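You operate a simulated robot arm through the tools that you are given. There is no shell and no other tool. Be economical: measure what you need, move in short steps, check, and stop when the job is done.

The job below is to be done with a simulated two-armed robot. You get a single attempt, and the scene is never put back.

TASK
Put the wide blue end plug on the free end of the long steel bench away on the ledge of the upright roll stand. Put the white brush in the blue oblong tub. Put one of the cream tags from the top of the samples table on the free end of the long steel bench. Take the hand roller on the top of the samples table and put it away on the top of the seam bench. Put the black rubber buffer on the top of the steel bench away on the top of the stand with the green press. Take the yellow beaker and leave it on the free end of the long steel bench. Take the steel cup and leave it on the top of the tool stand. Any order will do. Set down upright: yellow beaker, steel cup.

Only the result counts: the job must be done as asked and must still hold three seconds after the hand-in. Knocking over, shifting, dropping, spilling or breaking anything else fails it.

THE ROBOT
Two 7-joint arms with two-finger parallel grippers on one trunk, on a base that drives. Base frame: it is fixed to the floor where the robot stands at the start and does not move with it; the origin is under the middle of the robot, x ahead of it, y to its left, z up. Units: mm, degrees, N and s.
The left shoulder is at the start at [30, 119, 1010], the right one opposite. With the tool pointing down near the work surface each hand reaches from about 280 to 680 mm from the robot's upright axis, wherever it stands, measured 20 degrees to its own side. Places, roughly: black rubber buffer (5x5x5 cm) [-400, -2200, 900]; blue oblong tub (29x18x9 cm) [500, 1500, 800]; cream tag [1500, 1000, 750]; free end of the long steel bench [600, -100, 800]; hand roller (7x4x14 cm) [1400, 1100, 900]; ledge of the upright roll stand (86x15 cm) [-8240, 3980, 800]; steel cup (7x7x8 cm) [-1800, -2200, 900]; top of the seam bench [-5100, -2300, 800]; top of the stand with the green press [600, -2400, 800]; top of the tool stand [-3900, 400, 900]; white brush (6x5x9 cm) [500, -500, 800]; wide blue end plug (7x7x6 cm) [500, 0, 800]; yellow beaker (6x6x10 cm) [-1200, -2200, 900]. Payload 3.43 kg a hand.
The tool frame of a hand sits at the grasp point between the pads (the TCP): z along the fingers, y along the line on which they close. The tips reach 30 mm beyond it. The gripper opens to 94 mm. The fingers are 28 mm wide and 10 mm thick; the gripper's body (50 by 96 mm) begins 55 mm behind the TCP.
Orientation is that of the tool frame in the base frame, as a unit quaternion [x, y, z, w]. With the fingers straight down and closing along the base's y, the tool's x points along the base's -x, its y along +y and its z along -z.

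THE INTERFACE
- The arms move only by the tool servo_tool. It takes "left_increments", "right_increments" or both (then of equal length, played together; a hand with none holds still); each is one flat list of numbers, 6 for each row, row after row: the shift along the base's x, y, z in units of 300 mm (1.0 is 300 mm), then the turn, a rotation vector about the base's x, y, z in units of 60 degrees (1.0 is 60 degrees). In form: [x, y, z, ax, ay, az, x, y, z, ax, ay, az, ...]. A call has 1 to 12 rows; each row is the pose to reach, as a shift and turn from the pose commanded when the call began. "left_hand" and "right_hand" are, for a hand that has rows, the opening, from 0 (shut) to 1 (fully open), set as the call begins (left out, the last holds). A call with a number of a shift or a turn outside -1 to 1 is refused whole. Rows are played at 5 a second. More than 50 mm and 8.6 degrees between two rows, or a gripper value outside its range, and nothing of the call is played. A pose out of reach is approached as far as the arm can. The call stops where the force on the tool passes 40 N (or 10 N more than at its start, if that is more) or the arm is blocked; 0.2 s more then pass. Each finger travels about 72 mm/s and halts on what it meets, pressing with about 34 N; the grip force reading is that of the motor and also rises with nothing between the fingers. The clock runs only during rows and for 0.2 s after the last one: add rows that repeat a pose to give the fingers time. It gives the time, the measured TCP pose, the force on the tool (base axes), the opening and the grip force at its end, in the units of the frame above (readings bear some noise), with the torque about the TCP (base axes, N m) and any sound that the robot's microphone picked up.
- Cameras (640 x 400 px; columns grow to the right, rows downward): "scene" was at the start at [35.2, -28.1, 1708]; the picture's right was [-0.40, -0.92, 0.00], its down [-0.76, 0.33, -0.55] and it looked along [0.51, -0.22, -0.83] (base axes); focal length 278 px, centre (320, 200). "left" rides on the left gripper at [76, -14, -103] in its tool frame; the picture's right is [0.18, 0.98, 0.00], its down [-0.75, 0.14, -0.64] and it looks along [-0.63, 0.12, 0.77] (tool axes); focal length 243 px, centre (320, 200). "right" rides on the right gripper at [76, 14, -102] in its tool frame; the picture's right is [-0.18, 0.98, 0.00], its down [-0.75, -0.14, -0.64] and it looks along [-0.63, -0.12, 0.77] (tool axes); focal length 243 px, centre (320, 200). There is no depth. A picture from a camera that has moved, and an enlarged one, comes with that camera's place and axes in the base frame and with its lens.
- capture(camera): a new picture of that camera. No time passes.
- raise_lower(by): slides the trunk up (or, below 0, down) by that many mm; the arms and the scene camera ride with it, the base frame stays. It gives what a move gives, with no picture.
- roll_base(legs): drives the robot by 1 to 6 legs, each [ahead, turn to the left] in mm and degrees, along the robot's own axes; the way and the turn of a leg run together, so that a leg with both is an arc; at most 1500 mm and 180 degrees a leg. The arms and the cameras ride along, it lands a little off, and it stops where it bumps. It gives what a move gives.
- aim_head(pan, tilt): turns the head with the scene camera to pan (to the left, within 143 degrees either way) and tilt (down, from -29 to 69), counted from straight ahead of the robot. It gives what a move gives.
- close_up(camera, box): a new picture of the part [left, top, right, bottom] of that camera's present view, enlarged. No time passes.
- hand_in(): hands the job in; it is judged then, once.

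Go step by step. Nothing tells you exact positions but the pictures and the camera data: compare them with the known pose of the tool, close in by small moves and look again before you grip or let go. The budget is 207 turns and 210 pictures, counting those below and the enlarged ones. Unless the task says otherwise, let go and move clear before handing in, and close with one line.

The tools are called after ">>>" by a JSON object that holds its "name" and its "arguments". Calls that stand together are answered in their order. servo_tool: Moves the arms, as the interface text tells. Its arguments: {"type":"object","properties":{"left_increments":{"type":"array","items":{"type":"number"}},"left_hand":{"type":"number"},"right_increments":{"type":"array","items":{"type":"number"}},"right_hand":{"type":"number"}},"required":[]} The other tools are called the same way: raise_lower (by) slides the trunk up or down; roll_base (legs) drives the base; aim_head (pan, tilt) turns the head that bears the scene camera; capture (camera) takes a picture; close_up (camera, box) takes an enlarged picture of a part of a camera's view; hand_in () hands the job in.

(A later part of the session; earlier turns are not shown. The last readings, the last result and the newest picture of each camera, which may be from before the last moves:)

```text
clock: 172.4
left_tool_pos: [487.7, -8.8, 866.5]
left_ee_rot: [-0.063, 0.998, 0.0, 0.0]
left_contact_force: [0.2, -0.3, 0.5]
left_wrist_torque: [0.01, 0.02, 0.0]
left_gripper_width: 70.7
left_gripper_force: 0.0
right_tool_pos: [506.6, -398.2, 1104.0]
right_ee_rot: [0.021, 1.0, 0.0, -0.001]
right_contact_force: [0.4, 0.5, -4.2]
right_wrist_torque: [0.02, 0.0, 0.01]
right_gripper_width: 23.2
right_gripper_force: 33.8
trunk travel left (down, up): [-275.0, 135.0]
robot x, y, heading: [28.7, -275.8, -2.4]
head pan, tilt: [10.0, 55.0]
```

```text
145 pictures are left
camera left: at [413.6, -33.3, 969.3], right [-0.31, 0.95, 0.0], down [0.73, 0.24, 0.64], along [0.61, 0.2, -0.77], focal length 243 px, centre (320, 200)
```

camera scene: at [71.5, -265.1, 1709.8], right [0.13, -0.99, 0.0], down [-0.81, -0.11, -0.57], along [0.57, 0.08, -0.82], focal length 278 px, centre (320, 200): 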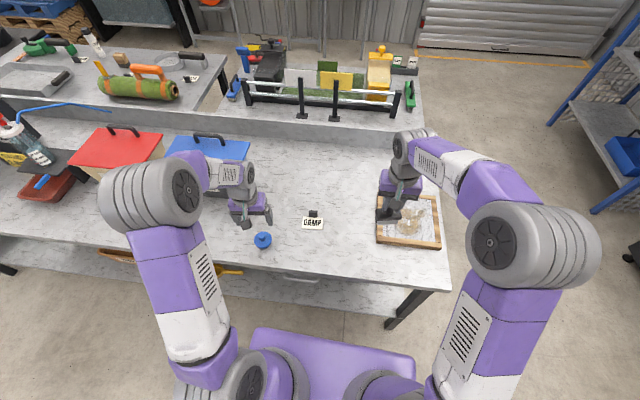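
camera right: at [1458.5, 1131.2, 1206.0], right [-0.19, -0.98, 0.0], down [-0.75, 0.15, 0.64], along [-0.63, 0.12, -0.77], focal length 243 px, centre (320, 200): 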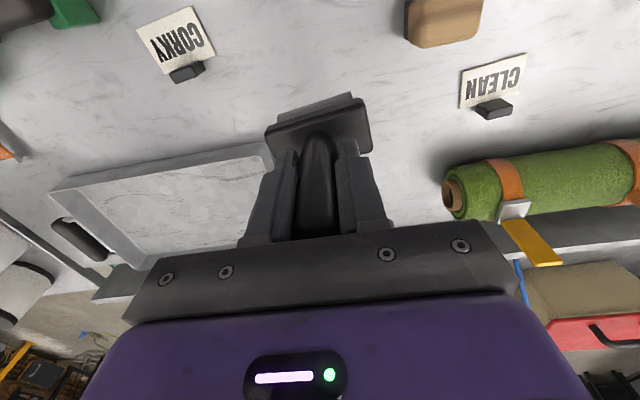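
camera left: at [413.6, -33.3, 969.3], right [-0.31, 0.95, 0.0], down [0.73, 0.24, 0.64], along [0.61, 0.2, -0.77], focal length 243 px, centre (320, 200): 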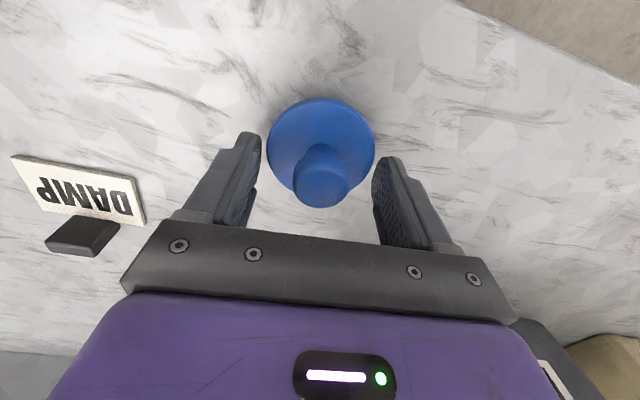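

The knob is centred between the fingers. Gripping and lifting.

>>> {"name": "servo_tool", "arguments": {"left_increments": [0, 0, 0, 0, 0, 0, 0, 0, 0, 0, 0, 0, 0, 0, 0, 0, 0, 0, 0, 0, 0, 0, 0, 0, 0, 0, 0, 0, 0, 0], "left_hand": 0}}

>>> {"name": "servo_tool", "arguments": {"left_increments": [0, 0, 0.1, 0, 0, 0, 0, 0, 0.25, 0, 0, 0, 0, 0, 0.4, 0, 0, 0, -0.05, 0, 0.55, 0, 0, 0, -0.1, 0, 0.7, 0, 0, 0, -0.15, 0, 0.8, 0, 0, 0]}}

>>> {"name": "capture", "arguments": {"camera": "left"}}

```text
clock: 173.6
left_tool_pos: [488.0, -9.1, 865.8]
left_ee_rot: [-0.063, 0.998, -0.001, 0.0]
left_contact_force: [0.0, 0.3, -0.2]
left_wrist_torque: [0.0, 0.01, 0.01]
left_gripper_width: 60.5
left_gripper_force: 34.9
right_tool_pos: [508.0, -398.3, 1103.9]
right_ee_rot: [0.021, 1.0, 0.0, -0.001]
right_contact_force: [0.1, -1.4, -4.9]
right_wrist_torque: [0.05, 0.01, 0.01]
right_gripper_width: 23.1
right_gripper_force: 33.9
trunk travel left (down, up): [-275.0, 135.0]
robot x, y, heading: [31.1, -278.3, -2.3]
head pan, tilt: [10.0, 55.0]
```

```text
clock: 175.0
left_tool_pos: [440.9, -12.4, 1107.8]
left_ee_rot: [-0.063, 0.998, 0.0, 0.0]
left_contact_force: [0.0, -0.5, -0.7]
left_wrist_torque: [-0.03, 0.0, 0.0]
left_gripper_width: 60.5
left_gripper_force: 33.9
right_tool_pos: [506.4, -399.1, 1103.6]
right_ee_rot: [0.022, 1.0, 0.0, 0.0]
right_contact_force: [0.1, -0.4, -4.3]
right_wrist_torque: [-0.02, 0.02, 0.04]
right_gripper_width: 23.1
right_gripper_force: 34.0
trunk travel left (down, up): [-275.0, 135.0]
robot x, y, heading: [30.6, -274.4, -2.4]
head pan, tilt: [10.0, 55.0]
```

```text
144 pictures are left
camera left: at [367.0, -36.2, 1211.1], right [-0.31, 0.95, 0.0], down [0.73, 0.23, 0.64], along [0.61, 0.2, -0.77], focal length 243 px, centre (320, 200)
```

left: 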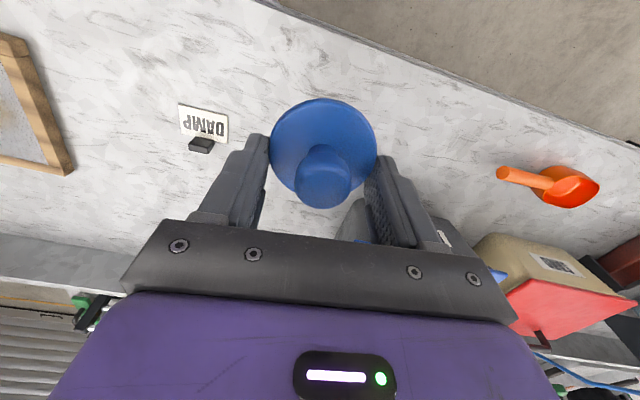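

Both items are held. I'll back away from the bench and drive toward the seam bench at [-5100, -2300], along the corridor at y≈-1400.

>>> {"name": "roll_base", "arguments": {"legs": [[-400, 0], [0, -87.7], [1100, 0], [0, -90], [1300, 0], [1300, 0]]}}

>>> {"name": "aim_head", "arguments": {"pan": 20, "tilt": 20}}

>>> {"name": "capture", "arguments": {"camera": "scene"}}

>>> {"name": "aim_head", "arguments": {"pan": -45, "tilt": 25}}

>>> {"name": "capture", "arguments": {"camera": "scene"}}

```text
clock: 202.5
left_tool_pos: [-3375.7, -1633.9, 1107.2]
left_ee_rot: [0.996, 0.091, 0.0, 0.0]
left_contact_force: [0.0, -0.2, -0.5]
left_wrist_torque: [0.03, 0.01, -0.02]
left_gripper_width: 60.1
left_gripper_force: 34.4
right_tool_pos: [-3462.9, -1251.9, 1103.2]
right_ee_rot: [1.0, 0.006, 0.001, 0.0]
right_contact_force: [0.1, 0.0, -5.2]
right_wrist_torque: [0.02, 0.0, 0.01]
right_gripper_width: 23.1
right_gripper_force: 33.8
trunk travel left (down, up): [-275.0, 135.0]
robot x, y, heading: [-2975.1, -1347.7, -179.2]
head pan, tilt: [10.0, 55.0]
```

```text
clock: 203.5
left_tool_pos: [-3375.6, -1634.0, 1106.8]
left_ee_rot: [0.996, 0.09, 0.0, 0.001]
left_contact_force: [-0.4, -0.5, -1.2]
left_wrist_torque: [0.0, 0.0, 0.03]
left_gripper_width: 60.5
left_gripper_force: 34.2
right_tool_pos: [-3462.0, -1251.1, 1103.3]
right_ee_rot: [1.0, 0.007, 0.0, 0.0]
right_contact_force: [-0.7, -0.8, -3.9]
right_wrist_torque: [0.03, -0.05, 0.0]
right_gripper_width: 22.9
right_gripper_force: 34.2
trunk travel left (down, up): [-275.0, 135.0]
robot x, y, heading: [-2977.8, -1347.0, -179.0]
head pan, tilt: [20.0, 20.0]
```

```text
143 pictures are left
camera scene: at [-3036.3, -1380.9, 1761.7], right [-0.36, 0.93, 0.0], down [0.32, 0.12, -0.94], along [-0.88, -0.33, -0.34], focal length 278 px, centre (320, 200)
```

scene: 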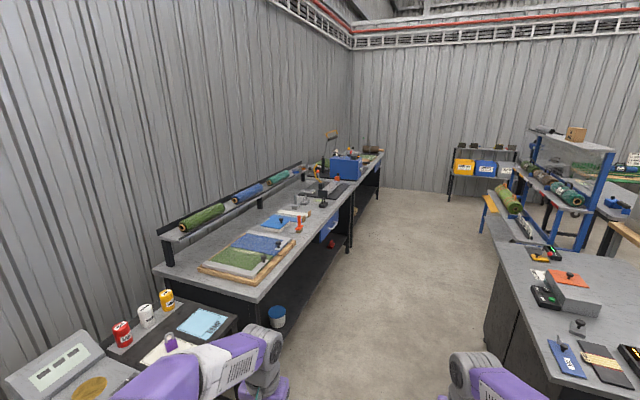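

```text
clock: 204.9
left_tool_pos: [-3376.0, -1634.1, 1107.2]
left_ee_rot: [0.996, 0.091, 0.0, 0.0]
left_contact_force: [-0.4, 0.1, -1.3]
left_wrist_torque: [0.01, 0.0, -0.03]
left_gripper_width: 60.3
left_gripper_force: 33.2
right_tool_pos: [-3461.6, -1251.4, 1105.1]
right_ee_rot: [1.0, 0.007, 0.001, 0.0]
right_contact_force: [0.0, 0.7, -5.4]
right_wrist_torque: [-0.02, -0.02, 0.01]
right_gripper_width: 22.9
right_gripper_force: 34.4
trunk travel left (down, up): [-275.0, 135.0]
robot x, y, heading: [-2978.7, -1350.5, -179.2]
head pan, tilt: [-45.0, 25.0]
```

```text
142 pictures are left
camera scene: at [-3015.3, -1283.6, 1753.7], right [0.7, 0.72, 0.0], down [0.3, -0.29, -0.91], along [-0.65, 0.63, -0.42], focal length 278 px, centre (320, 200)
```

scene: 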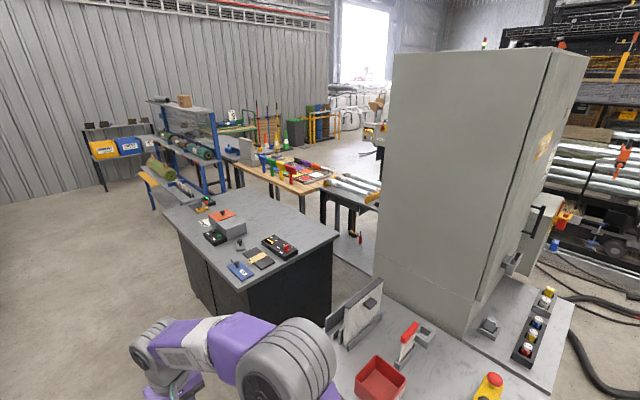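

The seam bench is the long one on the left, about x -4030 to -6150, with a front edge near y≈-2100. I'll drive down the corridor, shifted slightly toward it, and look at its top.

>>> {"name": "roll_base", "arguments": {"legs": [[0, 9], [800, 0], [0, -9.8], [1150, 0]]}}

>>> {"name": "aim_head", "arguments": {"pan": 80, "tilt": 40}}

>>> {"name": "capture", "arguments": {"camera": "scene"}}

```text
clock: 216.1
left_tool_pos: [-5348.2, -1806.6, 1106.4]
left_ee_rot: [0.995, 0.097, 0.0, 0.0]
left_contact_force: [-1.1, 0.1, 0.1]
left_wrist_torque: [-0.01, -0.01, -0.01]
left_gripper_width: 60.0
left_gripper_force: 33.9
right_tool_pos: [-5437.3, -1424.4, 1104.1]
right_ee_rot: [1.0, 0.013, 0.001, 0.0]
right_contact_force: [0.1, 0.3, -4.1]
right_wrist_torque: [0.0, 0.0, 0.01]
right_gripper_width: 23.3
right_gripper_force: 33.6
trunk travel left (down, up): [-275.0, 135.0]
robot x, y, heading: [-4952.1, -1516.8, -178.3]
head pan, tilt: [-45.0, 25.0]
```

```text
clock: 218.2
left_tool_pos: [-5347.9, -1805.4, 1106.6]
left_ee_rot: [0.995, 0.096, -0.001, 0.0]
left_contact_force: [0.0, 0.0, -0.5]
left_wrist_torque: [0.01, 0.01, -0.03]
left_gripper_width: 60.0
left_gripper_force: 34.0
right_tool_pos: [-5438.0, -1424.7, 1103.8]
right_ee_rot: [1.0, 0.013, 0.001, -0.001]
right_contact_force: [0.0, -0.1, -4.3]
right_wrist_torque: [-0.02, 0.0, 0.01]
right_gripper_width: 22.9
right_gripper_force: 34.2
trunk travel left (down, up): [-275.0, 135.0]
robot x, y, heading: [-4952.5, -1514.1, -178.3]
head pan, tilt: [80.0, 40.0]
```

```text
141 pictures are left
camera scene: at [-4937.0, -1598.6, 1730.4], right [-0.99, 0.15, 0.0], down [0.09, 0.64, -0.77], along [-0.11, -0.76, -0.64], focal length 278 px, centre (320, 200)
```

scene: 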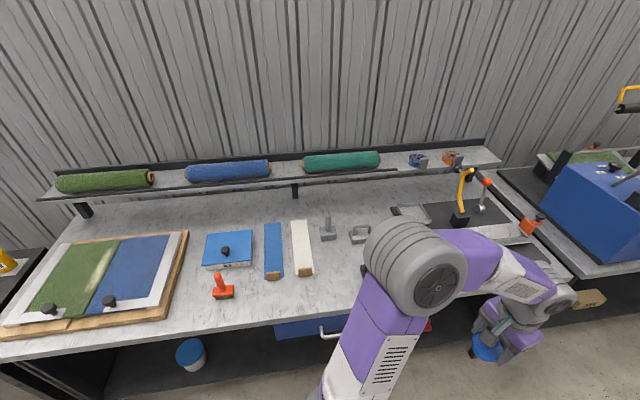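

There's open space on the seam bench near [-4985, -2175], in front of the two strips. I'll turn to face it, edge in, and look.

>>> {"name": "roll_base", "arguments": {"legs": [[0, 88.3], [150, 0]]}}

>>> {"name": "aim_head", "arguments": {"pan": -5, "tilt": 50}}

>>> {"name": "capture", "arguments": {"camera": "scene"}}

>>> {"name": "capture", "arguments": {"camera": "right"}}

```text
clock: 223.4
left_tool_pos: [-4652.4, -2052.8, 1105.3]
left_ee_rot: [0.63, 0.777, 0.0, 0.0]
left_contact_force: [-0.2, -0.6, 0.0]
left_wrist_torque: [0.03, 0.03, 0.03]
left_gripper_width: 59.9
left_gripper_force: 34.0
right_tool_pos: [-5033.4, -2147.1, 1102.9]
right_ee_rot: [0.694, 0.72, 0.0, 0.0]
right_contact_force: [-0.1, -0.6, -4.2]
right_wrist_torque: [0.02, -0.01, -0.03]
right_gripper_width: 23.0
right_gripper_force: 33.9
trunk travel left (down, up): [-275.0, 135.0]
robot x, y, heading: [-4948.1, -1660.6, -87.6]
head pan, tilt: [80.0, 40.0]
```

```text
clock: 225.0
left_tool_pos: [-4653.0, -2050.7, 1106.8]
left_ee_rot: [0.63, 0.777, 0.0, -0.001]
left_contact_force: [0.1, -0.8, -0.6]
left_wrist_torque: [0.01, 0.01, 0.01]
left_gripper_width: 60.1
left_gripper_force: 34.1
right_tool_pos: [-5032.7, -2147.8, 1104.4]
right_ee_rot: [0.693, 0.721, 0.001, -0.001]
right_contact_force: [0.2, 0.3, -5.6]
right_wrist_torque: [0.0, -0.01, 0.03]
right_gripper_width: 22.9
right_gripper_force: 33.6
trunk travel left (down, up): [-275.0, 135.0]
robot x, y, heading: [-4948.7, -1662.7, -87.8]
head pan, tilt: [-5.0, 50.0]
```

```text
140 pictures are left
camera scene: at [-4952.9, -1709.6, 1716.2], right [-1.0, 0.05, 0.0], down [0.04, 0.77, -0.64], along [-0.03, -0.64, -0.77], focal length 278 px, centre (320, 200)
```

scene: 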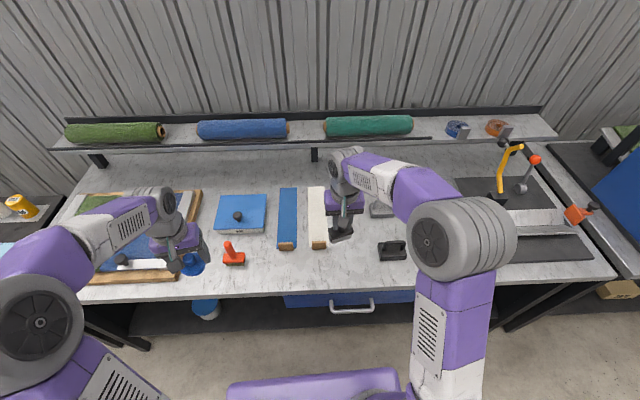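

```text
139 pictures are left
camera right: at [-5021.9, -2068.9, 1205.7], right [0.99, -0.15, 0.0], down [-0.11, -0.76, 0.64], along [-0.09, -0.63, -0.77], focal length 243 px, centre (320, 200)
```

right: 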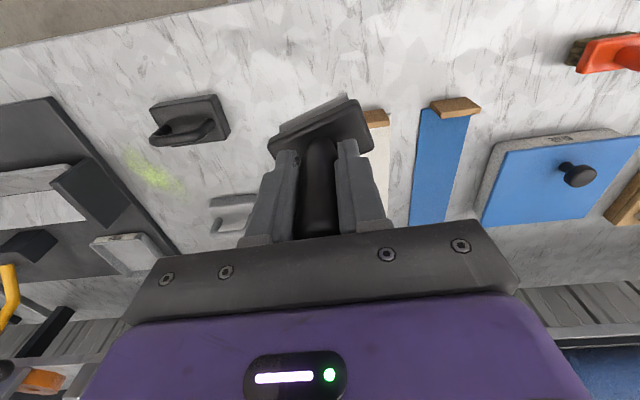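

The spot under the roller, between the trowel and the white strip, is free. I'll shift 12 mm and lower.

>>> {"name": "servo_tool", "arguments": {"right_increments": [-0.04, 0.0, -0.12, 0, 0, 0, -0.04, 0.0, -0.26, 0, 0, 0, -0.04, 0.0, -0.4, 0, 0, 0, -0.04, 0, -0.5, 0, 0, 0, -0.04, 0, -0.5, 0, 0, 0]}}

>>> {"name": "close_up", "arguments": {"camera": "scene", "box": [260, 190, 420, 290]}}

>>> {"name": "capture", "arguments": {"camera": "right"}}

```text
clock: 226.2
left_tool_pos: [-4652.2, -2050.6, 1105.9]
left_ee_rot: [0.63, 0.777, 0.0, 0.0]
left_contact_force: [0.2, -0.3, 0.1]
left_wrist_torque: [-0.02, -0.02, 0.02]
left_gripper_width: 60.0
left_gripper_force: 34.4
right_tool_pos: [-5047.1, -2142.2, 955.5]
right_ee_rot: [0.693, 0.721, 0.0, -0.001]
right_contact_force: [0.3, -0.3, -4.4]
right_wrist_torque: [0.0, 0.0, 0.0]
right_gripper_width: 23.1
right_gripper_force: 33.9
trunk travel left (down, up): [-275.0, 135.0]
robot x, y, heading: [-4948.2, -1660.6, -87.9]
head pan, tilt: [-5.0, 50.0]
```

```text
4.00 times, centred on (340, 240) of scene
camera zoom: at [-4953.0, -1709.3, 1716.2], right [-1.0, 0.05, 0.0], down [0.04, 0.77, -0.64], along [-0.03, -0.64, -0.77], focal length 1114 px, centre (240, 40)
```

zoom: 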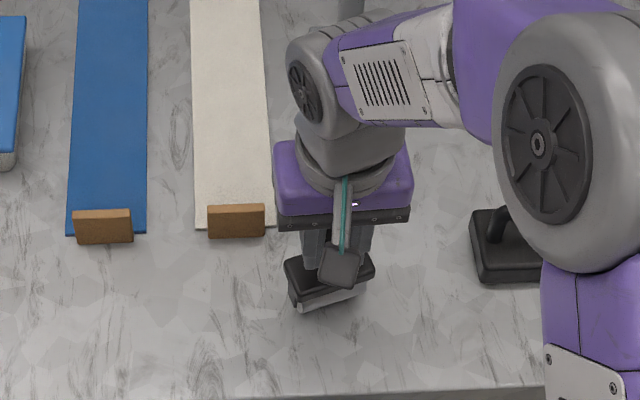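

```text
137 pictures are left
camera right: at [-5035.5, -2064.3, 1058.1], right [0.99, -0.15, 0.0], down [-0.11, -0.76, 0.64], along [-0.09, -0.63, -0.77], focal length 243 px, centre (320, 200)
```

right: 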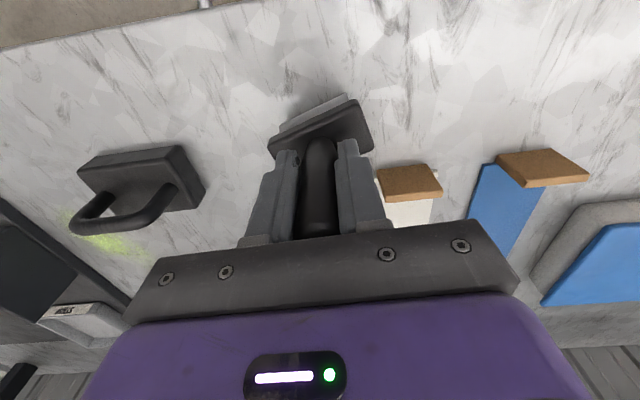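

Clear. Lowering in small steps to contact.

>>> {"name": "servo_tool", "arguments": {"right_increments": [0, 0, -0.03, 0, 0, 0, 0, 0, -0.06, 0, 0, 0, 0, 0, -0.09, 0, 0, 0, 0, 0, -0.11, 0, 0, 0, 0, 0, -0.125, 0, 0, 0, 0, 0, -0.14, 0, 0, 0, 0, 0, -0.155, 0, 0, 0, 0, 0, -0.17, 0, 0, 0]}}

```text
clock: 227.1
left_tool_pos: [-4652.2, -2049.5, 1107.1]
left_ee_rot: [0.63, 0.776, 0.0, 0.0]
left_contact_force: [0.0, 0.6, -0.5]
left_wrist_torque: [-0.03, 0.0, 0.0]
left_gripper_width: 59.8
left_gripper_force: 34.0
right_tool_pos: [-5044.7, -2146.1, 929.5]
right_ee_rot: [0.694, 0.72, -0.001, 0.002]
right_contact_force: [0.0, 6.4, 13.0]
right_wrist_torque: [0.15, 0.39, -0.08]
right_gripper_width: 22.9
right_gripper_force: 34.0
trunk travel left (down, up): [-275.0, 135.0]
robot x, y, heading: [-4949.6, -1660.7, -87.5]
head pan, tilt: [-5.0, 50.0]
stopped in row 4 (right hand): the force on the tool passed its limit at 50 N (the readings are from after the stop); the commanded pose is now the measured one
```

Contact at z≈929. Checking, then releasing.

>>> {"name": "close_up", "arguments": {"camera": "scene", "box": [290, 220, 390, 290]}}

>>> {"name": "servo_tool", "arguments": {"right_increments": [0, 0, 0, 0, 0, 0, 0, 0, 0, 0, 0, 0, 0, 0, 0, 0, 0, 0, 0, 0, 0, 0, 0, 0], "right_hand": 0.7}}

>>> {"name": "servo_tool", "arguments": {"right_increments": [0, 0, 0.1, 0, 0, 0, 0, 0, 0.25, 0, 0, 0, 0, 0, 0.4, 0, 0, 0, 0, 0, 0.55, 0, 0, 0]}}

>>> {"name": "capture", "arguments": {"camera": "right"}}

>>> {"name": "close_up", "arguments": {"camera": "scene", "box": [260, 190, 420, 290]}}

```text
5.71 times, centred on (340, 255) of scene
camera zoom: at [-4952.8, -1707.3, 1716.2], right [-1.0, 0.05, 0.0], down [0.04, 0.76, -0.64], along [-0.03, -0.64, -0.77], focal length 1591 px, centre (206, -114)
```

zoom: 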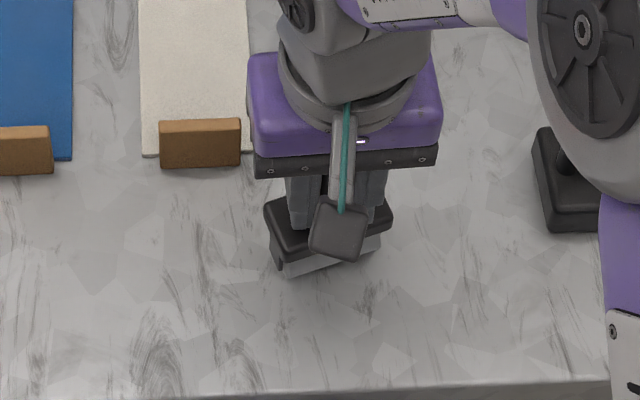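

```text
clock: 228.1
left_tool_pos: [-4651.3, -2049.4, 1107.6]
left_ee_rot: [0.63, 0.777, -0.001, 0.001]
left_contact_force: [-0.5, -0.1, 0.9]
left_wrist_torque: [0.0, 0.03, 0.02]
left_gripper_width: 59.9
left_gripper_force: 34.3
right_tool_pos: [-5043.1, -2146.4, 930.8]
right_ee_rot: [0.693, 0.721, -0.002, 0.002]
right_contact_force: [5.3, -1.2, 18.1]
right_wrist_torque: [0.02, 0.38, 0.03]
right_gripper_width: 64.8
right_gripper_force: 0.1
trunk travel left (down, up): [-275.0, 135.0]
robot x, y, heading: [-4946.1, -1662.2, -87.9]
head pan, tilt: [-5.0, 50.0]
```

```text
clock: 229.1
left_tool_pos: [-4653.3, -2050.7, 1107.5]
left_ee_rot: [0.631, 0.776, 0.0, 0.0]
left_contact_force: [-0.7, -0.3, 0.2]
left_wrist_torque: [-0.03, 0.02, 0.0]
left_gripper_width: 60.2
left_gripper_force: 34.0
right_tool_pos: [-5045.9, -2145.2, 1096.7]
right_ee_rot: [0.693, 0.721, -0.001, 0.001]
right_contact_force: [-0.1, -0.2, -0.1]
right_wrist_torque: [-0.02, 0.03, -0.01]
right_gripper_width: 65.6
right_gripper_force: 0.1
trunk travel left (down, up): [-275.0, 135.0]
robot x, y, heading: [-4947.3, -1659.2, -87.9]
head pan, tilt: [-5.0, 50.0]
```

```text
135 pictures are left
camera right: at [-5035.3, -2067.3, 1198.5], right [0.99, -0.14, 0.0], down [-0.11, -0.76, 0.64], along [-0.09, -0.64, -0.77], focal length 243 px, centre (320, 200)
```

right: 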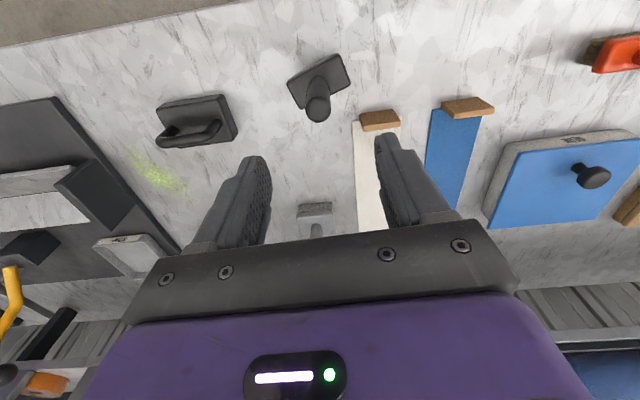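

```text
4.00 times, centred on (340, 240) of scene
camera zoom: at [-4952.8, -1708.1, 1716.3], right [-1.0, 0.05, 0.0], down [0.04, 0.76, -0.64], along [-0.03, -0.64, -0.77], focal length 1114 px, centre (240, 40)
```

zoom: 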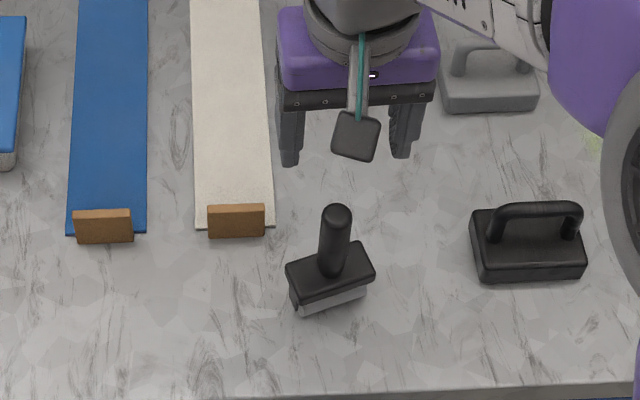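

The roller stands upright on the seam bench. Next is the roll stand near [-8240, 3980]; I'll back off and look for the way.

>>> {"name": "roll_base", "arguments": {"legs": [[-170, 0], [0, -90]]}}

>>> {"name": "aim_head", "arguments": {"pan": -15, "tilt": 20}}

>>> {"name": "capture", "arguments": {"camera": "scene"}}

>>> {"name": "aim_head", "arguments": {"pan": -60, "tilt": 20}}

>>> {"name": "capture", "arguments": {"camera": "scene"}}

```text
clock: 234.3
left_tool_pos: [-5337.0, -1798.0, 1107.1]
left_ee_rot: [0.993, 0.116, 0.001, -0.001]
left_contact_force: [0.1, 0.0, -0.5]
left_wrist_torque: [0.01, -0.03, 0.02]
left_gripper_width: 59.4
left_gripper_force: 34.1
right_tool_pos: [-5441.4, -1406.5, 1095.8]
right_ee_rot: [0.999, 0.033, -0.001, 0.0]
right_contact_force: [0.0, 0.2, -0.4]
right_wrist_torque: [-0.02, 0.01, 0.0]
right_gripper_width: 65.5
right_gripper_force: 0.2
trunk travel left (down, up): [-275.0, 135.0]
robot x, y, heading: [-4953.8, -1490.7, -176.3]
head pan, tilt: [-5.0, 50.0]
```

```text
clock: 235.2
left_tool_pos: [-5334.8, -1798.8, 1107.7]
left_ee_rot: [0.993, 0.116, 0.0, 0.0]
left_contact_force: [-0.3, 0.0, -0.7]
left_wrist_torque: [-0.02, 0.01, -0.02]
left_gripper_width: 59.7
left_gripper_force: 34.3
right_tool_pos: [-5442.5, -1407.0, 1094.8]
right_ee_rot: [0.999, 0.033, -0.001, 0.0]
right_contact_force: [0.0, 0.8, -0.8]
right_wrist_torque: [0.01, 0.0, 0.04]
right_gripper_width: 65.8
right_gripper_force: 0.0
trunk travel left (down, up): [-275.0, 135.0]
robot x, y, heading: [-4957.1, -1489.4, -176.2]
head pan, tilt: [-15.0, 20.0]
```

```text
133 pictures are left
camera scene: at [-5016.4, -1472.0, 1761.7], right [0.19, 0.98, 0.0], down [0.34, -0.07, -0.94], along [-0.92, 0.18, -0.34], focal length 278 px, centre (320, 200)
```

scene: 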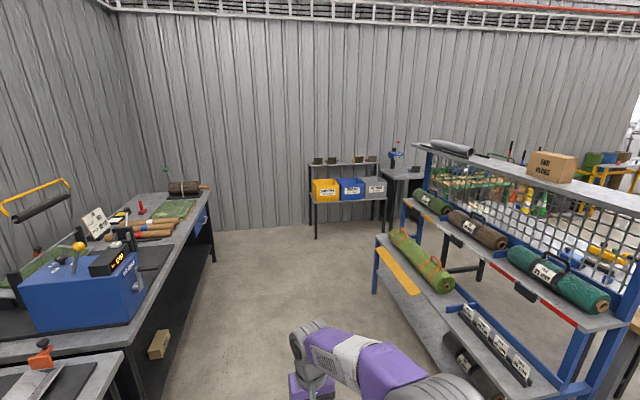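

```text
clock: 236.4
left_tool_pos: [-5336.0, -1799.3, 1106.9]
left_ee_rot: [0.993, 0.117, 0.0, 0.0]
left_contact_force: [0.4, 0.2, -1.1]
left_wrist_torque: [-0.01, 0.0, 0.0]
left_gripper_width: 60.0
left_gripper_force: 34.1
right_tool_pos: [-5441.6, -1407.4, 1095.8]
right_ee_rot: [0.999, 0.033, -0.002, 0.0]
right_contact_force: [0.8, 0.1, -0.2]
right_wrist_torque: [0.02, -0.01, 0.0]
right_gripper_width: 65.8
right_gripper_force: 0.0
trunk travel left (down, up): [-275.0, 135.0]
robot x, y, heading: [-4956.4, -1492.3, -176.2]
head pan, tilt: [-60.0, 20.0]
```

```text
132 pictures are left
camera scene: at [-4976.9, -1412.7, 1761.8], right [0.83, 0.56, 0.0], down [0.19, -0.28, -0.94], along [-0.52, 0.78, -0.34], focal length 278 px, centre (320, 200)
```

scene: 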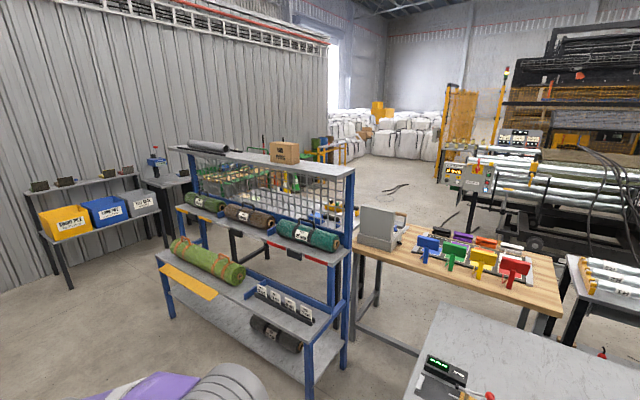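

The lane between the roller shelf (x>-7070) and the wall shelf (x<-8250) leads north. I'll drive west to x≈-7650, turn north and look.

>>> {"name": "roll_base", "arguments": {"legs": [[0, -3.8], [1350, 0], [1340, 0], [0, -90]]}}

>>> {"name": "aim_head", "arguments": {"pan": 0, "tilt": 22}}

>>> {"name": "capture", "arguments": {"camera": "scene"}}

```text
clock: 253.9
left_tool_pos: [-7958.5, -1121.0, 1107.6]
left_ee_rot: [0.763, -0.646, 0.0, 0.0]
left_contact_force: [-0.2, -0.1, -0.2]
left_wrist_torque: [0.03, -0.01, -0.02]
left_gripper_width: 60.1
left_gripper_force: 34.4
right_tool_pos: [-7560.5, -1041.0, 1095.8]
right_ee_rot: [-0.707, 0.707, 0.001, 0.002]
right_contact_force: [-0.3, 1.0, -0.1]
right_wrist_torque: [0.01, 0.01, -0.03]
right_gripper_width: 65.7
right_gripper_force: 0.1
trunk travel left (down, up): [-275.0, 135.0]
robot x, y, heading: [-7679.3, -1521.2, 90.1]
head pan, tilt: [-60.0, 20.0]
```

```text
clock: 255.2
left_tool_pos: [-7957.7, -1121.2, 1106.9]
left_ee_rot: [0.764, -0.645, -0.001, -0.001]
left_contact_force: [-0.3, -1.3, -0.4]
left_wrist_torque: [0.0, 0.02, 0.0]
left_gripper_width: 60.0
left_gripper_force: 33.9
right_tool_pos: [-7560.2, -1040.8, 1095.3]
right_ee_rot: [-0.706, 0.708, 0.001, 0.001]
right_contact_force: [-0.6, -0.4, -0.1]
right_wrist_torque: [0.02, -0.01, 0.02]
right_gripper_width: 65.8
right_gripper_force: 0.2
trunk travel left (down, up): [-275.0, 135.0]
robot x, y, heading: [-7681.8, -1522.2, 89.8]
head pan, tilt: [0.0, 22.0]
```

```text
131 pictures are left
camera scene: at [-7677.4, -1458.7, 1758.6], right [1.0, 0.0, 0.0], down [0.0, -0.37, -0.93], along [0.0, 0.93, -0.37], focal length 278 px, centre (320, 200)
```

scene: 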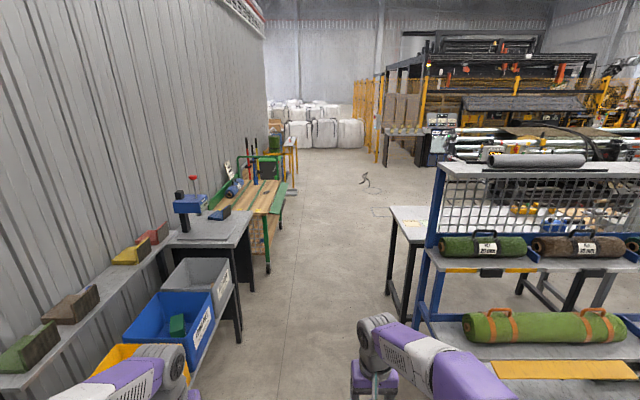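

The lane north is clear. I'll veer very slightly right and drive up to y≈2400.

>>> {"name": "roll_base", "arguments": {"legs": [[0, -1.5], [1500, 0], [1500, 0], [900, 0]]}}

>>> {"name": "aim_head", "arguments": {"pan": 15, "tilt": 25}}

>>> {"name": "capture", "arguments": {"camera": "scene"}}

```text
clock: 274.2
left_tool_pos: [-7964.6, 2739.7, 1106.3]
left_ee_rot: [0.761, -0.649, 0.0, 0.0]
left_contact_force: [0.0, 0.7, 0.0]
left_wrist_torque: [0.0, 0.0, 0.02]
left_gripper_width: 59.5
left_gripper_force: 33.7
right_tool_pos: [-7567.1, 2816.4, 1096.5]
right_ee_rot: [-0.704, 0.71, 0.001, 0.002]
right_contact_force: [-0.2, 0.8, -1.2]
right_wrist_torque: [-0.01, 0.05, 0.05]
right_gripper_width: 65.7
right_gripper_force: 0.1
trunk travel left (down, up): [-275.0, 135.0]
robot x, y, heading: [-7687.1, 2339.4, 89.7]
head pan, tilt: [0.0, 22.0]
```

```text
clock: 274.9
left_tool_pos: [-7966.1, 2739.0, 1106.9]
left_ee_rot: [0.761, -0.649, 0.0, 0.0]
left_contact_force: [0.2, 0.9, -0.3]
left_wrist_torque: [0.0, -0.03, 0.01]
left_gripper_width: 59.7
left_gripper_force: 33.5
right_tool_pos: [-7567.3, 2815.9, 1094.5]
right_ee_rot: [-0.705, 0.71, 0.001, 0.001]
right_contact_force: [0.4, -0.2, 0.0]
right_wrist_torque: [-0.04, -0.03, 0.02]
right_gripper_width: 65.7
right_gripper_force: 0.0
trunk travel left (down, up): [-275.0, 135.0]
robot x, y, heading: [-7687.8, 2338.9, 89.4]
head pan, tilt: [15.0, 25.0]
```

```text
130 pictures are left
camera scene: at [-7711.1, 2395.1, 1753.8], right [0.97, 0.25, 0.0], down [0.11, -0.41, -0.91], along [-0.23, 0.88, -0.42], focal length 278 px, centre (320, 200)
```

scene: 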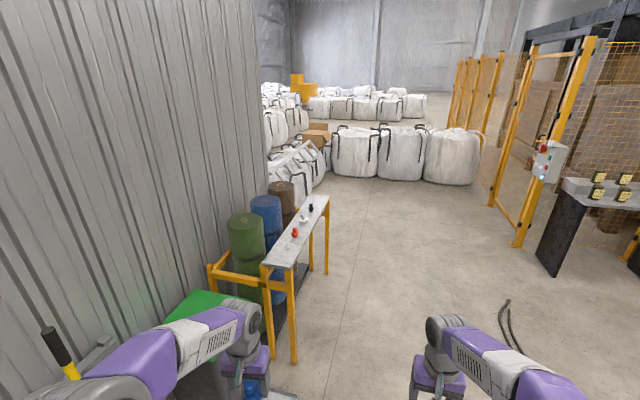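

The roll stand's ledge runs y≈3550–4410 at x≈-8240, with red, white and black plugs in its middle and a free near part at y≈3560–3760. I'll drive up and turn to face it.

>>> {"name": "roll_base", "arguments": {"legs": [[1480, 0], [0, 90]]}}

>>> {"name": "aim_head", "arguments": {"pan": 5, "tilt": 45}}

>>> {"name": "capture", "arguments": {"camera": "scene"}}

>>> {"name": "capture", "arguments": {"camera": "left"}}

```text
clock: 286.1
left_tool_pos: [-8101.1, 3554.4, 1107.1]
left_ee_rot: [0.997, 0.073, 0.0, 0.0]
left_contact_force: [-0.4, -1.3, -0.6]
left_wrist_torque: [0.02, -0.01, -0.01]
left_gripper_width: 59.8
left_gripper_force: 34.3
right_tool_pos: [-8172.9, 3952.7, 1095.2]
right_ee_rot: [1.0, -0.011, -0.002, 0.001]
right_contact_force: [-0.1, 0.5, -0.5]
right_wrist_torque: [-0.01, 0.02, 0.02]
right_gripper_width: 65.6
right_gripper_force: 0.1
trunk travel left (down, up): [-275.0, 135.0]
robot x, y, heading: [-7694.2, 3824.2, 179.2]
head pan, tilt: [15.0, 25.0]
```

```text
clock: 286.9
left_tool_pos: [-8099.7, 3554.8, 1107.3]
left_ee_rot: [0.997, 0.073, 0.0, -0.001]
left_contact_force: [0.1, 0.1, -1.3]
left_wrist_torque: [-0.03, -0.02, -0.04]
left_gripper_width: 59.7
left_gripper_force: 34.4
right_tool_pos: [-8172.3, 3952.8, 1095.3]
right_ee_rot: [1.0, -0.01, -0.001, 0.0]
right_contact_force: [0.5, 0.6, -0.2]
right_wrist_torque: [-0.01, 0.01, -0.01]
right_gripper_width: 66.0
right_gripper_force: 0.0
trunk travel left (down, up): [-275.0, 135.0]
robot x, y, heading: [-7693.5, 3829.5, 178.8]
head pan, tilt: [5.0, 45.0]
```

```text
129 pictures are left
camera scene: at [-7745.4, 3820.3, 1723.2], right [-0.07, 1.0, 0.0], down [0.7, 0.05, -0.71], along [-0.71, -0.05, -0.71], focal length 278 px, centre (320, 200)
```

scene: 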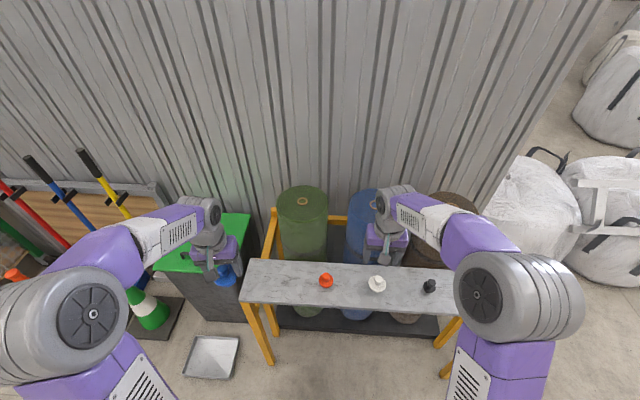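

```text
128 pictures are left
camera left: at [-8027.4, 3579.5, 1210.5], right [0.33, -0.95, 0.0], down [-0.72, -0.25, 0.64], along [-0.61, -0.21, -0.77], focal length 243 px, centre (320, 200)
```

left: 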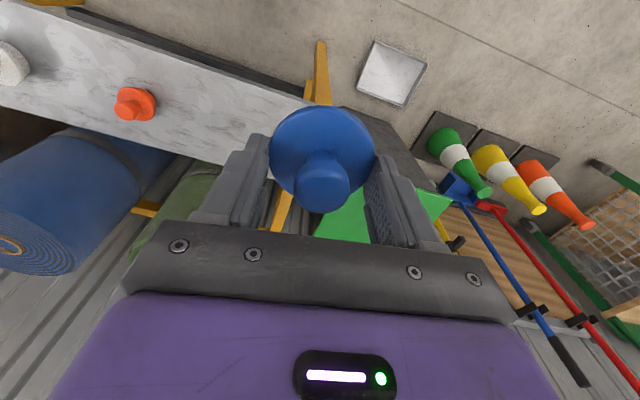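

Red plug is at [-8237, 3803], so the ledge is at about z 800. I'll bring the blue plug over [-8237, 3660].

>>> {"name": "servo_tool", "arguments": {"left_increments": [-0.1, 0.08, 0, 0, 0, 0, -0.2, 0.16, 0, 0, 0, 0, -0.3, 0.24, 0, 0, 0, 0, -0.4, 0.32, 0, 0, 0, 0, -0.46, 0.35, -0.08, 0, 0, 0, -0.46, 0.35, -0.22, 0, 0, 0, -0.46, 0.35, -0.36, 0, 0, 0, -0.46, 0.35, -0.5, 0, 0, 0, -0.46, 0.35, -0.5, 0, 0, 0]}}

>>> {"name": "capture", "arguments": {"camera": "scene"}}

>>> {"name": "capture", "arguments": {"camera": "left"}}

```text
clock: 288.9
left_tool_pos: [-8239.3, 3661.2, 960.7]
left_ee_rot: [0.997, 0.073, 0.0, 0.0]
left_contact_force: [0.2, 0.8, -1.3]
left_wrist_torque: [0.0, 0.01, 0.05]
left_gripper_width: 59.7
left_gripper_force: 34.5
right_tool_pos: [-8172.3, 3953.9, 1096.3]
right_ee_rot: [1.0, -0.01, -0.001, 0.001]
right_contact_force: [0.5, 0.4, -0.5]
right_wrist_torque: [0.0, 0.0, 0.01]
right_gripper_width: 65.6
right_gripper_force: 0.1
trunk travel left (down, up): [-275.0, 135.0]
robot x, y, heading: [-7695.7, 3829.3, 178.7]
head pan, tilt: [5.0, 45.0]
```

```text
127 pictures are left
camera scene: at [-7744.9, 3820.4, 1723.2], right [-0.07, 1.0, 0.0], down [0.71, 0.05, -0.71], along [-0.71, -0.05, -0.71], focal length 278 px, centre (320, 200)
```

scene: 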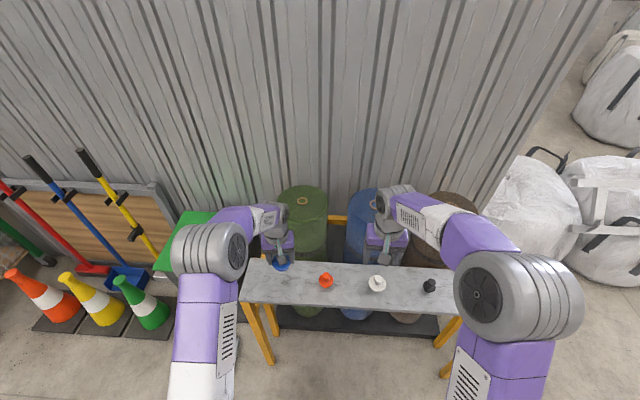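

```text
126 pictures are left
camera left: at [-8165.6, 3685.8, 1064.1], right [0.33, -0.95, 0.0], down [-0.72, -0.25, 0.64], along [-0.61, -0.21, -0.77], focal length 243 px, centre (320, 200)
```

left: 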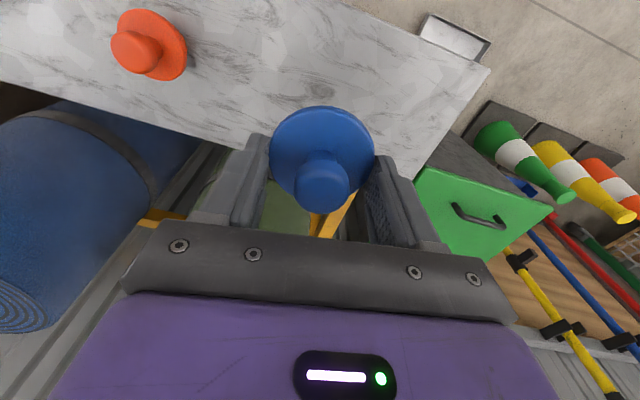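

The target lies on the ledge centreline. I'll lower until contact.

>>> {"name": "servo_tool", "arguments": {"left_increments": [0.01, 0, -0.1, 0, 0, 0, 0.01, 0, -0.2, 0, 0, 0, 0.01, 0, -0.22, 0, 0, 0, 0.01, 0, -0.24, 0, 0, 0, 0.01, 0, -0.26, 0, 0, 0, 0.01, 0, -0.275, 0, 0, 0, 0.01, 0, -0.29, 0, 0, 0, 0.01, 0, -0.305, 0, 0, 0, 0.01, 0, -0.32, 0, 0, 0, 0.01, 0, -0.335, 0, 0, 0, 0.01, 0, -0.35, 0, 0, 0]}}

>>> {"name": "capture", "arguments": {"camera": "left"}}

>>> {"name": "close_up", "arguments": {"camera": "scene", "box": [230, 230, 350, 305]}}

```text
clock: 291.3
left_tool_pos: [-8235.9, 3659.7, 853.1]
left_ee_rot: [0.997, 0.075, 0.0, 0.0]
left_contact_force: [-0.1, -0.2, -0.8]
left_wrist_torque: [0.0, -0.03, 0.04]
left_gripper_width: 60.1
left_gripper_force: 33.9
right_tool_pos: [-8172.9, 3953.3, 1095.6]
right_ee_rot: [1.0, -0.011, -0.002, 0.0]
right_contact_force: [-0.3, -0.1, -0.3]
right_wrist_torque: [0.02, 0.01, 0.0]
right_gripper_width: 65.8
right_gripper_force: 0.1
trunk travel left (down, up): [-275.0, 135.0]
robot x, y, heading: [-7695.1, 3829.4, 179.1]
head pan, tilt: [5.0, 45.0]
```

```text
125 pictures are left
camera left: at [-8163.7, 3684.4, 955.3], right [0.33, -0.95, 0.0], down [-0.72, -0.25, 0.64], along [-0.61, -0.21, -0.77], focal length 243 px, centre (320, 200)
```

left: 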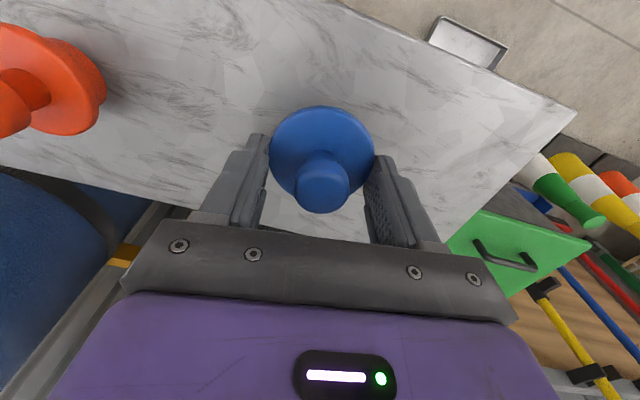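

```text
5.33 times, centred on (290, 268) of scene
camera zoom: at [-7745.6, 3820.3, 1723.1], right [-0.07, 1.0, 0.0], down [0.71, 0.05, -0.71], along [-0.71, -0.05, -0.71], focal length 1485 px, centre (480, -160)
```

zoom: 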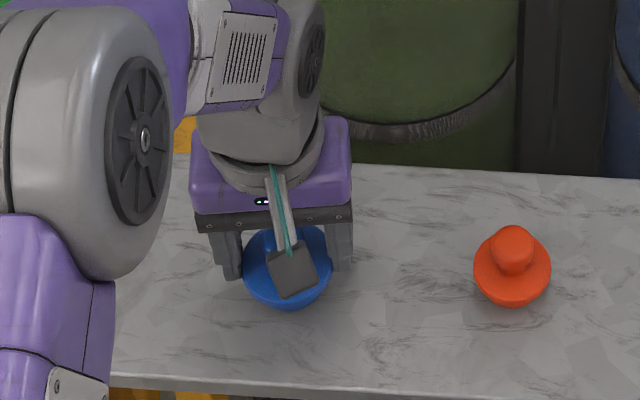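

Not yet in contact, so I'll keep lowering.

>>> {"name": "servo_tool", "arguments": {"left_increments": [0, 0, -0.015, 0, 0, 0, 0, 0, -0.03, 0, 0, 0, 0, 0, -0.045, 0, 0, 0, 0, 0, -0.06, 0, 0, 0, 0, 0, -0.075, 0, 0, 0, 0, 0, -0.09, 0, 0, 0, 0, 0, -0.105, 0, 0, 0, 0, 0, -0.12, 0, 0, 0, 0, 0, -0.135, 0, 0, 0]}}

```text
clock: 292.6
left_tool_pos: [-8238.1, 3660.5, 832.0]
left_ee_rot: [0.997, 0.074, -0.004, 0.0]
left_contact_force: [6.2, 1.0, 17.3]
left_wrist_torque: [-0.04, -0.38, 0.02]
left_gripper_width: 59.9
left_gripper_force: 34.0
right_tool_pos: [-8171.7, 3953.7, 1096.8]
right_ee_rot: [1.0, -0.009, -0.002, 0.001]
right_contact_force: [-0.3, 0.0, 0.0]
right_wrist_torque: [0.01, -0.02, -0.01]
right_gripper_width: 66.1
right_gripper_force: 0.0
trunk travel left (down, up): [-275.0, 135.0]
robot x, y, heading: [-7693.4, 3824.7, 178.9]
head pan, tilt: [5.0, 45.0]
stopped in row 6 (left hand): the force on the tool passed its limit at 44 N (the readings are from after the stop); the commanded pose is now the measured one
```

Contact at z≈832. Releasing and lifting.

>>> {"name": "servo_tool", "arguments": {"left_increments": [0, 0, 0.005, 0, 0, 0, 0, 0, 0.005, 0, 0, 0, 0, 0, 0.005, 0, 0, 0], "left_hand": 0.85}}

>>> {"name": "servo_tool", "arguments": {"left_increments": [0, 0, 0.1, 0, 0, 0, 0, 0, 0.25, 0, 0, 0, 0, 0, 0.4, 0, 0, 0, 0, 0, 0.55, 0, 0, 0, 0, 0, 0.7, 0, 0, 0, 0.1, 0, 0.8, 0, 0, 0, 0.25, 0, 0.85, 0, 0, 0]}}

>>> {"name": "close_up", "arguments": {"camera": "scene", "box": [230, 230, 350, 305]}}

```text
clock: 293.4
left_tool_pos: [-8237.4, 3660.6, 832.5]
left_ee_rot: [0.997, 0.073, -0.003, 0.0]
left_contact_force: [0.1, -0.5, -0.3]
left_wrist_torque: [-0.04, -0.01, 0.02]
left_gripper_width: 80.1
left_gripper_force: 0.0
right_tool_pos: [-8171.9, 3952.3, 1096.1]
right_ee_rot: [1.0, -0.012, -0.001, 0.0]
right_contact_force: [-0.4, 0.6, 0.2]
right_wrist_torque: [-0.02, -0.02, -0.01]
right_gripper_width: 65.8
right_gripper_force: 0.1
trunk travel left (down, up): [-275.0, 135.0]
robot x, y, heading: [-7693.1, 3823.5, 178.9]
head pan, tilt: [5.0, 45.0]
```

```text
clock: 295.0
left_tool_pos: [-8160.2, 3660.3, 1088.4]
left_ee_rot: [0.997, 0.072, -0.004, 0.0]
left_contact_force: [0.4, 0.7, 1.3]
left_wrist_torque: [0.0, 0.04, -0.02]
left_gripper_width: 80.1
left_gripper_force: 0.1
right_tool_pos: [-8172.1, 3953.1, 1095.3]
right_ee_rot: [1.0, -0.01, -0.002, 0.0]
right_contact_force: [-0.1, -1.1, 0.5]
right_wrist_torque: [0.01, 0.0, 0.0]
right_gripper_width: 65.9
right_gripper_force: 0.1
trunk travel left (down, up): [-275.0, 135.0]
robot x, y, heading: [-7691.5, 3826.0, 178.9]
head pan, tilt: [5.0, 45.0]
```

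```text
5.33 times, centred on (290, 268) of scene
camera zoom: at [-7743.5, 3820.2, 1723.2], right [-0.07, 1.0, 0.0], down [0.7, 0.05, -0.71], along [-0.71, -0.05, -0.71], focal length 1485 px, centre (480, -160)
```

zoom: 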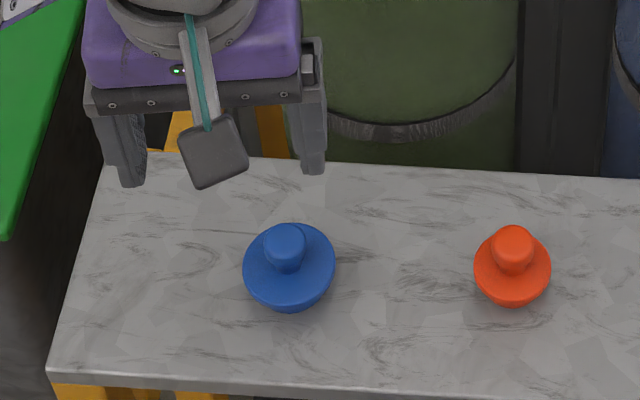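

The blue plug sits on the ledge. Now I'll return the same way toward the steel bench.

>>> {"name": "roll_base", "arguments": {"legs": [[0, 91.1], [1500, 0], [1500, 0]]}}

>>> {"name": "aim_head", "arguments": {"pan": 40, "tilt": 20}}

>>> {"name": "capture", "arguments": {"camera": "scene"}}

```text
clock: 312.9
left_tool_pos: [-7474.2, 455.7, 1086.2]
left_ee_rot: [0.641, 0.767, -0.002, 0.001]
left_contact_force: [0.2, 0.3, 0.8]
left_wrist_torque: [0.01, 0.02, 0.05]
left_gripper_width: 79.8
left_gripper_force: 0.2
right_tool_pos: [-7767.0, 434.6, 1095.9]
right_ee_rot: [0.703, 0.711, -0.001, 0.001]
right_contact_force: [-0.2, -0.3, -0.8]
right_wrist_torque: [-0.03, 0.02, -0.03]
right_gripper_width: 66.0
right_gripper_force: 0.1
trunk travel left (down, up): [-275.0, 135.0]
robot x, y, heading: [-7655.3, 916.1, -89.3]
head pan, tilt: [5.0, 45.0]
```

```text
clock: 313.9
left_tool_pos: [-7473.4, 454.9, 1087.1]
left_ee_rot: [0.641, 0.767, -0.002, 0.001]
left_contact_force: [0.0, -0.2, -0.7]
left_wrist_torque: [0.02, 0.01, -0.04]
left_gripper_width: 79.7
left_gripper_force: 0.1
right_tool_pos: [-7767.2, 435.4, 1096.5]
right_ee_rot: [0.703, 0.711, -0.001, 0.002]
right_contact_force: [-0.1, 0.3, -0.6]
right_wrist_torque: [0.0, 0.03, 0.01]
right_gripper_width: 65.7
right_gripper_force: 0.1
trunk travel left (down, up): [-275.0, 135.0]
robot x, y, heading: [-7654.5, 918.8, -89.6]
head pan, tilt: [40.0, 20.0]
```

```text
122 pictures are left
camera scene: at [-7595.0, 876.0, 1761.8], right [-0.76, -0.65, 0.0], down [-0.22, 0.26, -0.94], along [0.61, -0.71, -0.34], focal length 278 px, centre (320, 200)
```

scene: 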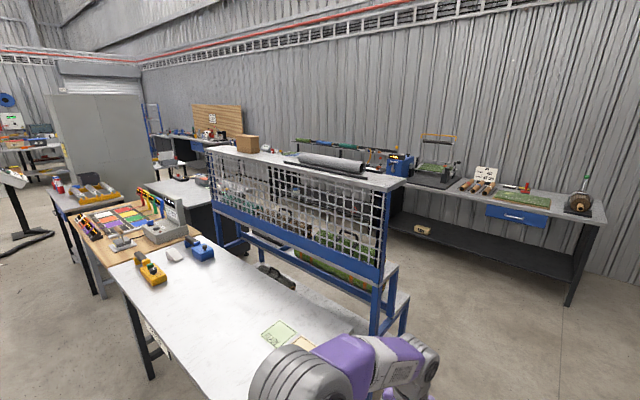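

The table with silver rolls at the left, beside the grey cabinet, is probably the tool stand. I'll continue to the corridor and head east.

>>> {"name": "roll_base", "arguments": {"legs": [[1200, 0], [1200, 0], [0, 89.8], [1400, 0], [1300, 0]]}}

>>> {"name": "aim_head", "arguments": {"pan": 0, "tilt": 20}}

>>> {"name": "capture", "arguments": {"camera": "scene"}}

```text
clock: 342.2
left_tool_pos: [-4491.2, -1090.1, 1087.0]
left_ee_rot: [-0.114, 0.993, -0.001, 0.003]
left_contact_force: [0.4, -1.2, 0.3]
left_wrist_torque: [-0.02, -0.01, -0.02]
left_gripper_width: 79.8
left_gripper_force: 0.1
right_tool_pos: [-4456.5, -1380.8, 1096.3]
right_ee_rot: [-0.03, 1.0, 0.0, 0.002]
right_contact_force: [0.2, -0.6, 0.0]
right_wrist_torque: [0.01, -0.01, 0.0]
right_gripper_width: 65.7
right_gripper_force: 0.0
trunk travel left (down, up): [-275.0, 135.0]
robot x, y, heading: [-4942.5, -1291.7, 3.2]
head pan, tilt: [40.0, 20.0]
```

```text
clock: 343.2
left_tool_pos: [-4490.5, -1088.2, 1087.3]
left_ee_rot: [-0.114, 0.993, -0.001, 0.003]
left_contact_force: [0.5, 0.5, 0.0]
left_wrist_torque: [-0.01, -0.02, -0.01]
left_gripper_width: 79.9
left_gripper_force: 0.0
right_tool_pos: [-4457.4, -1380.3, 1095.6]
right_ee_rot: [-0.031, 1.0, 0.0, 0.002]
right_contact_force: [-0.2, 0.5, -0.3]
right_wrist_torque: [-0.03, -0.01, 0.03]
right_gripper_width: 65.5
right_gripper_force: 0.0
trunk travel left (down, up): [-275.0, 135.0]
robot x, y, heading: [-4943.2, -1291.5, 3.2]
head pan, tilt: [0.0, 20.0]
```

```text
121 pictures are left
camera scene: at [-4879.9, -1288.8, 1761.8], right [0.06, -1.0, 0.0], down [-0.34, -0.02, -0.94], along [0.94, 0.06, -0.34], focal length 278 px, centre (320, 200)
```

scene: 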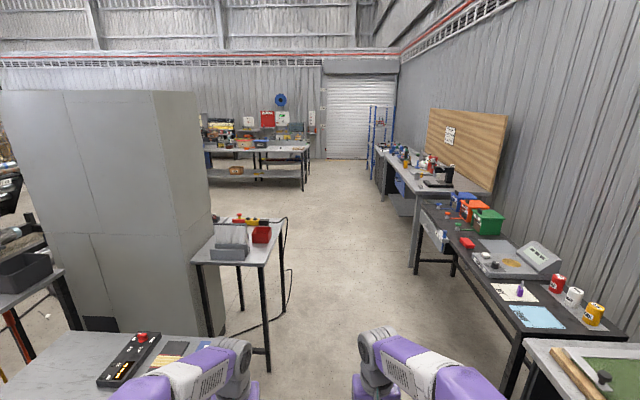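

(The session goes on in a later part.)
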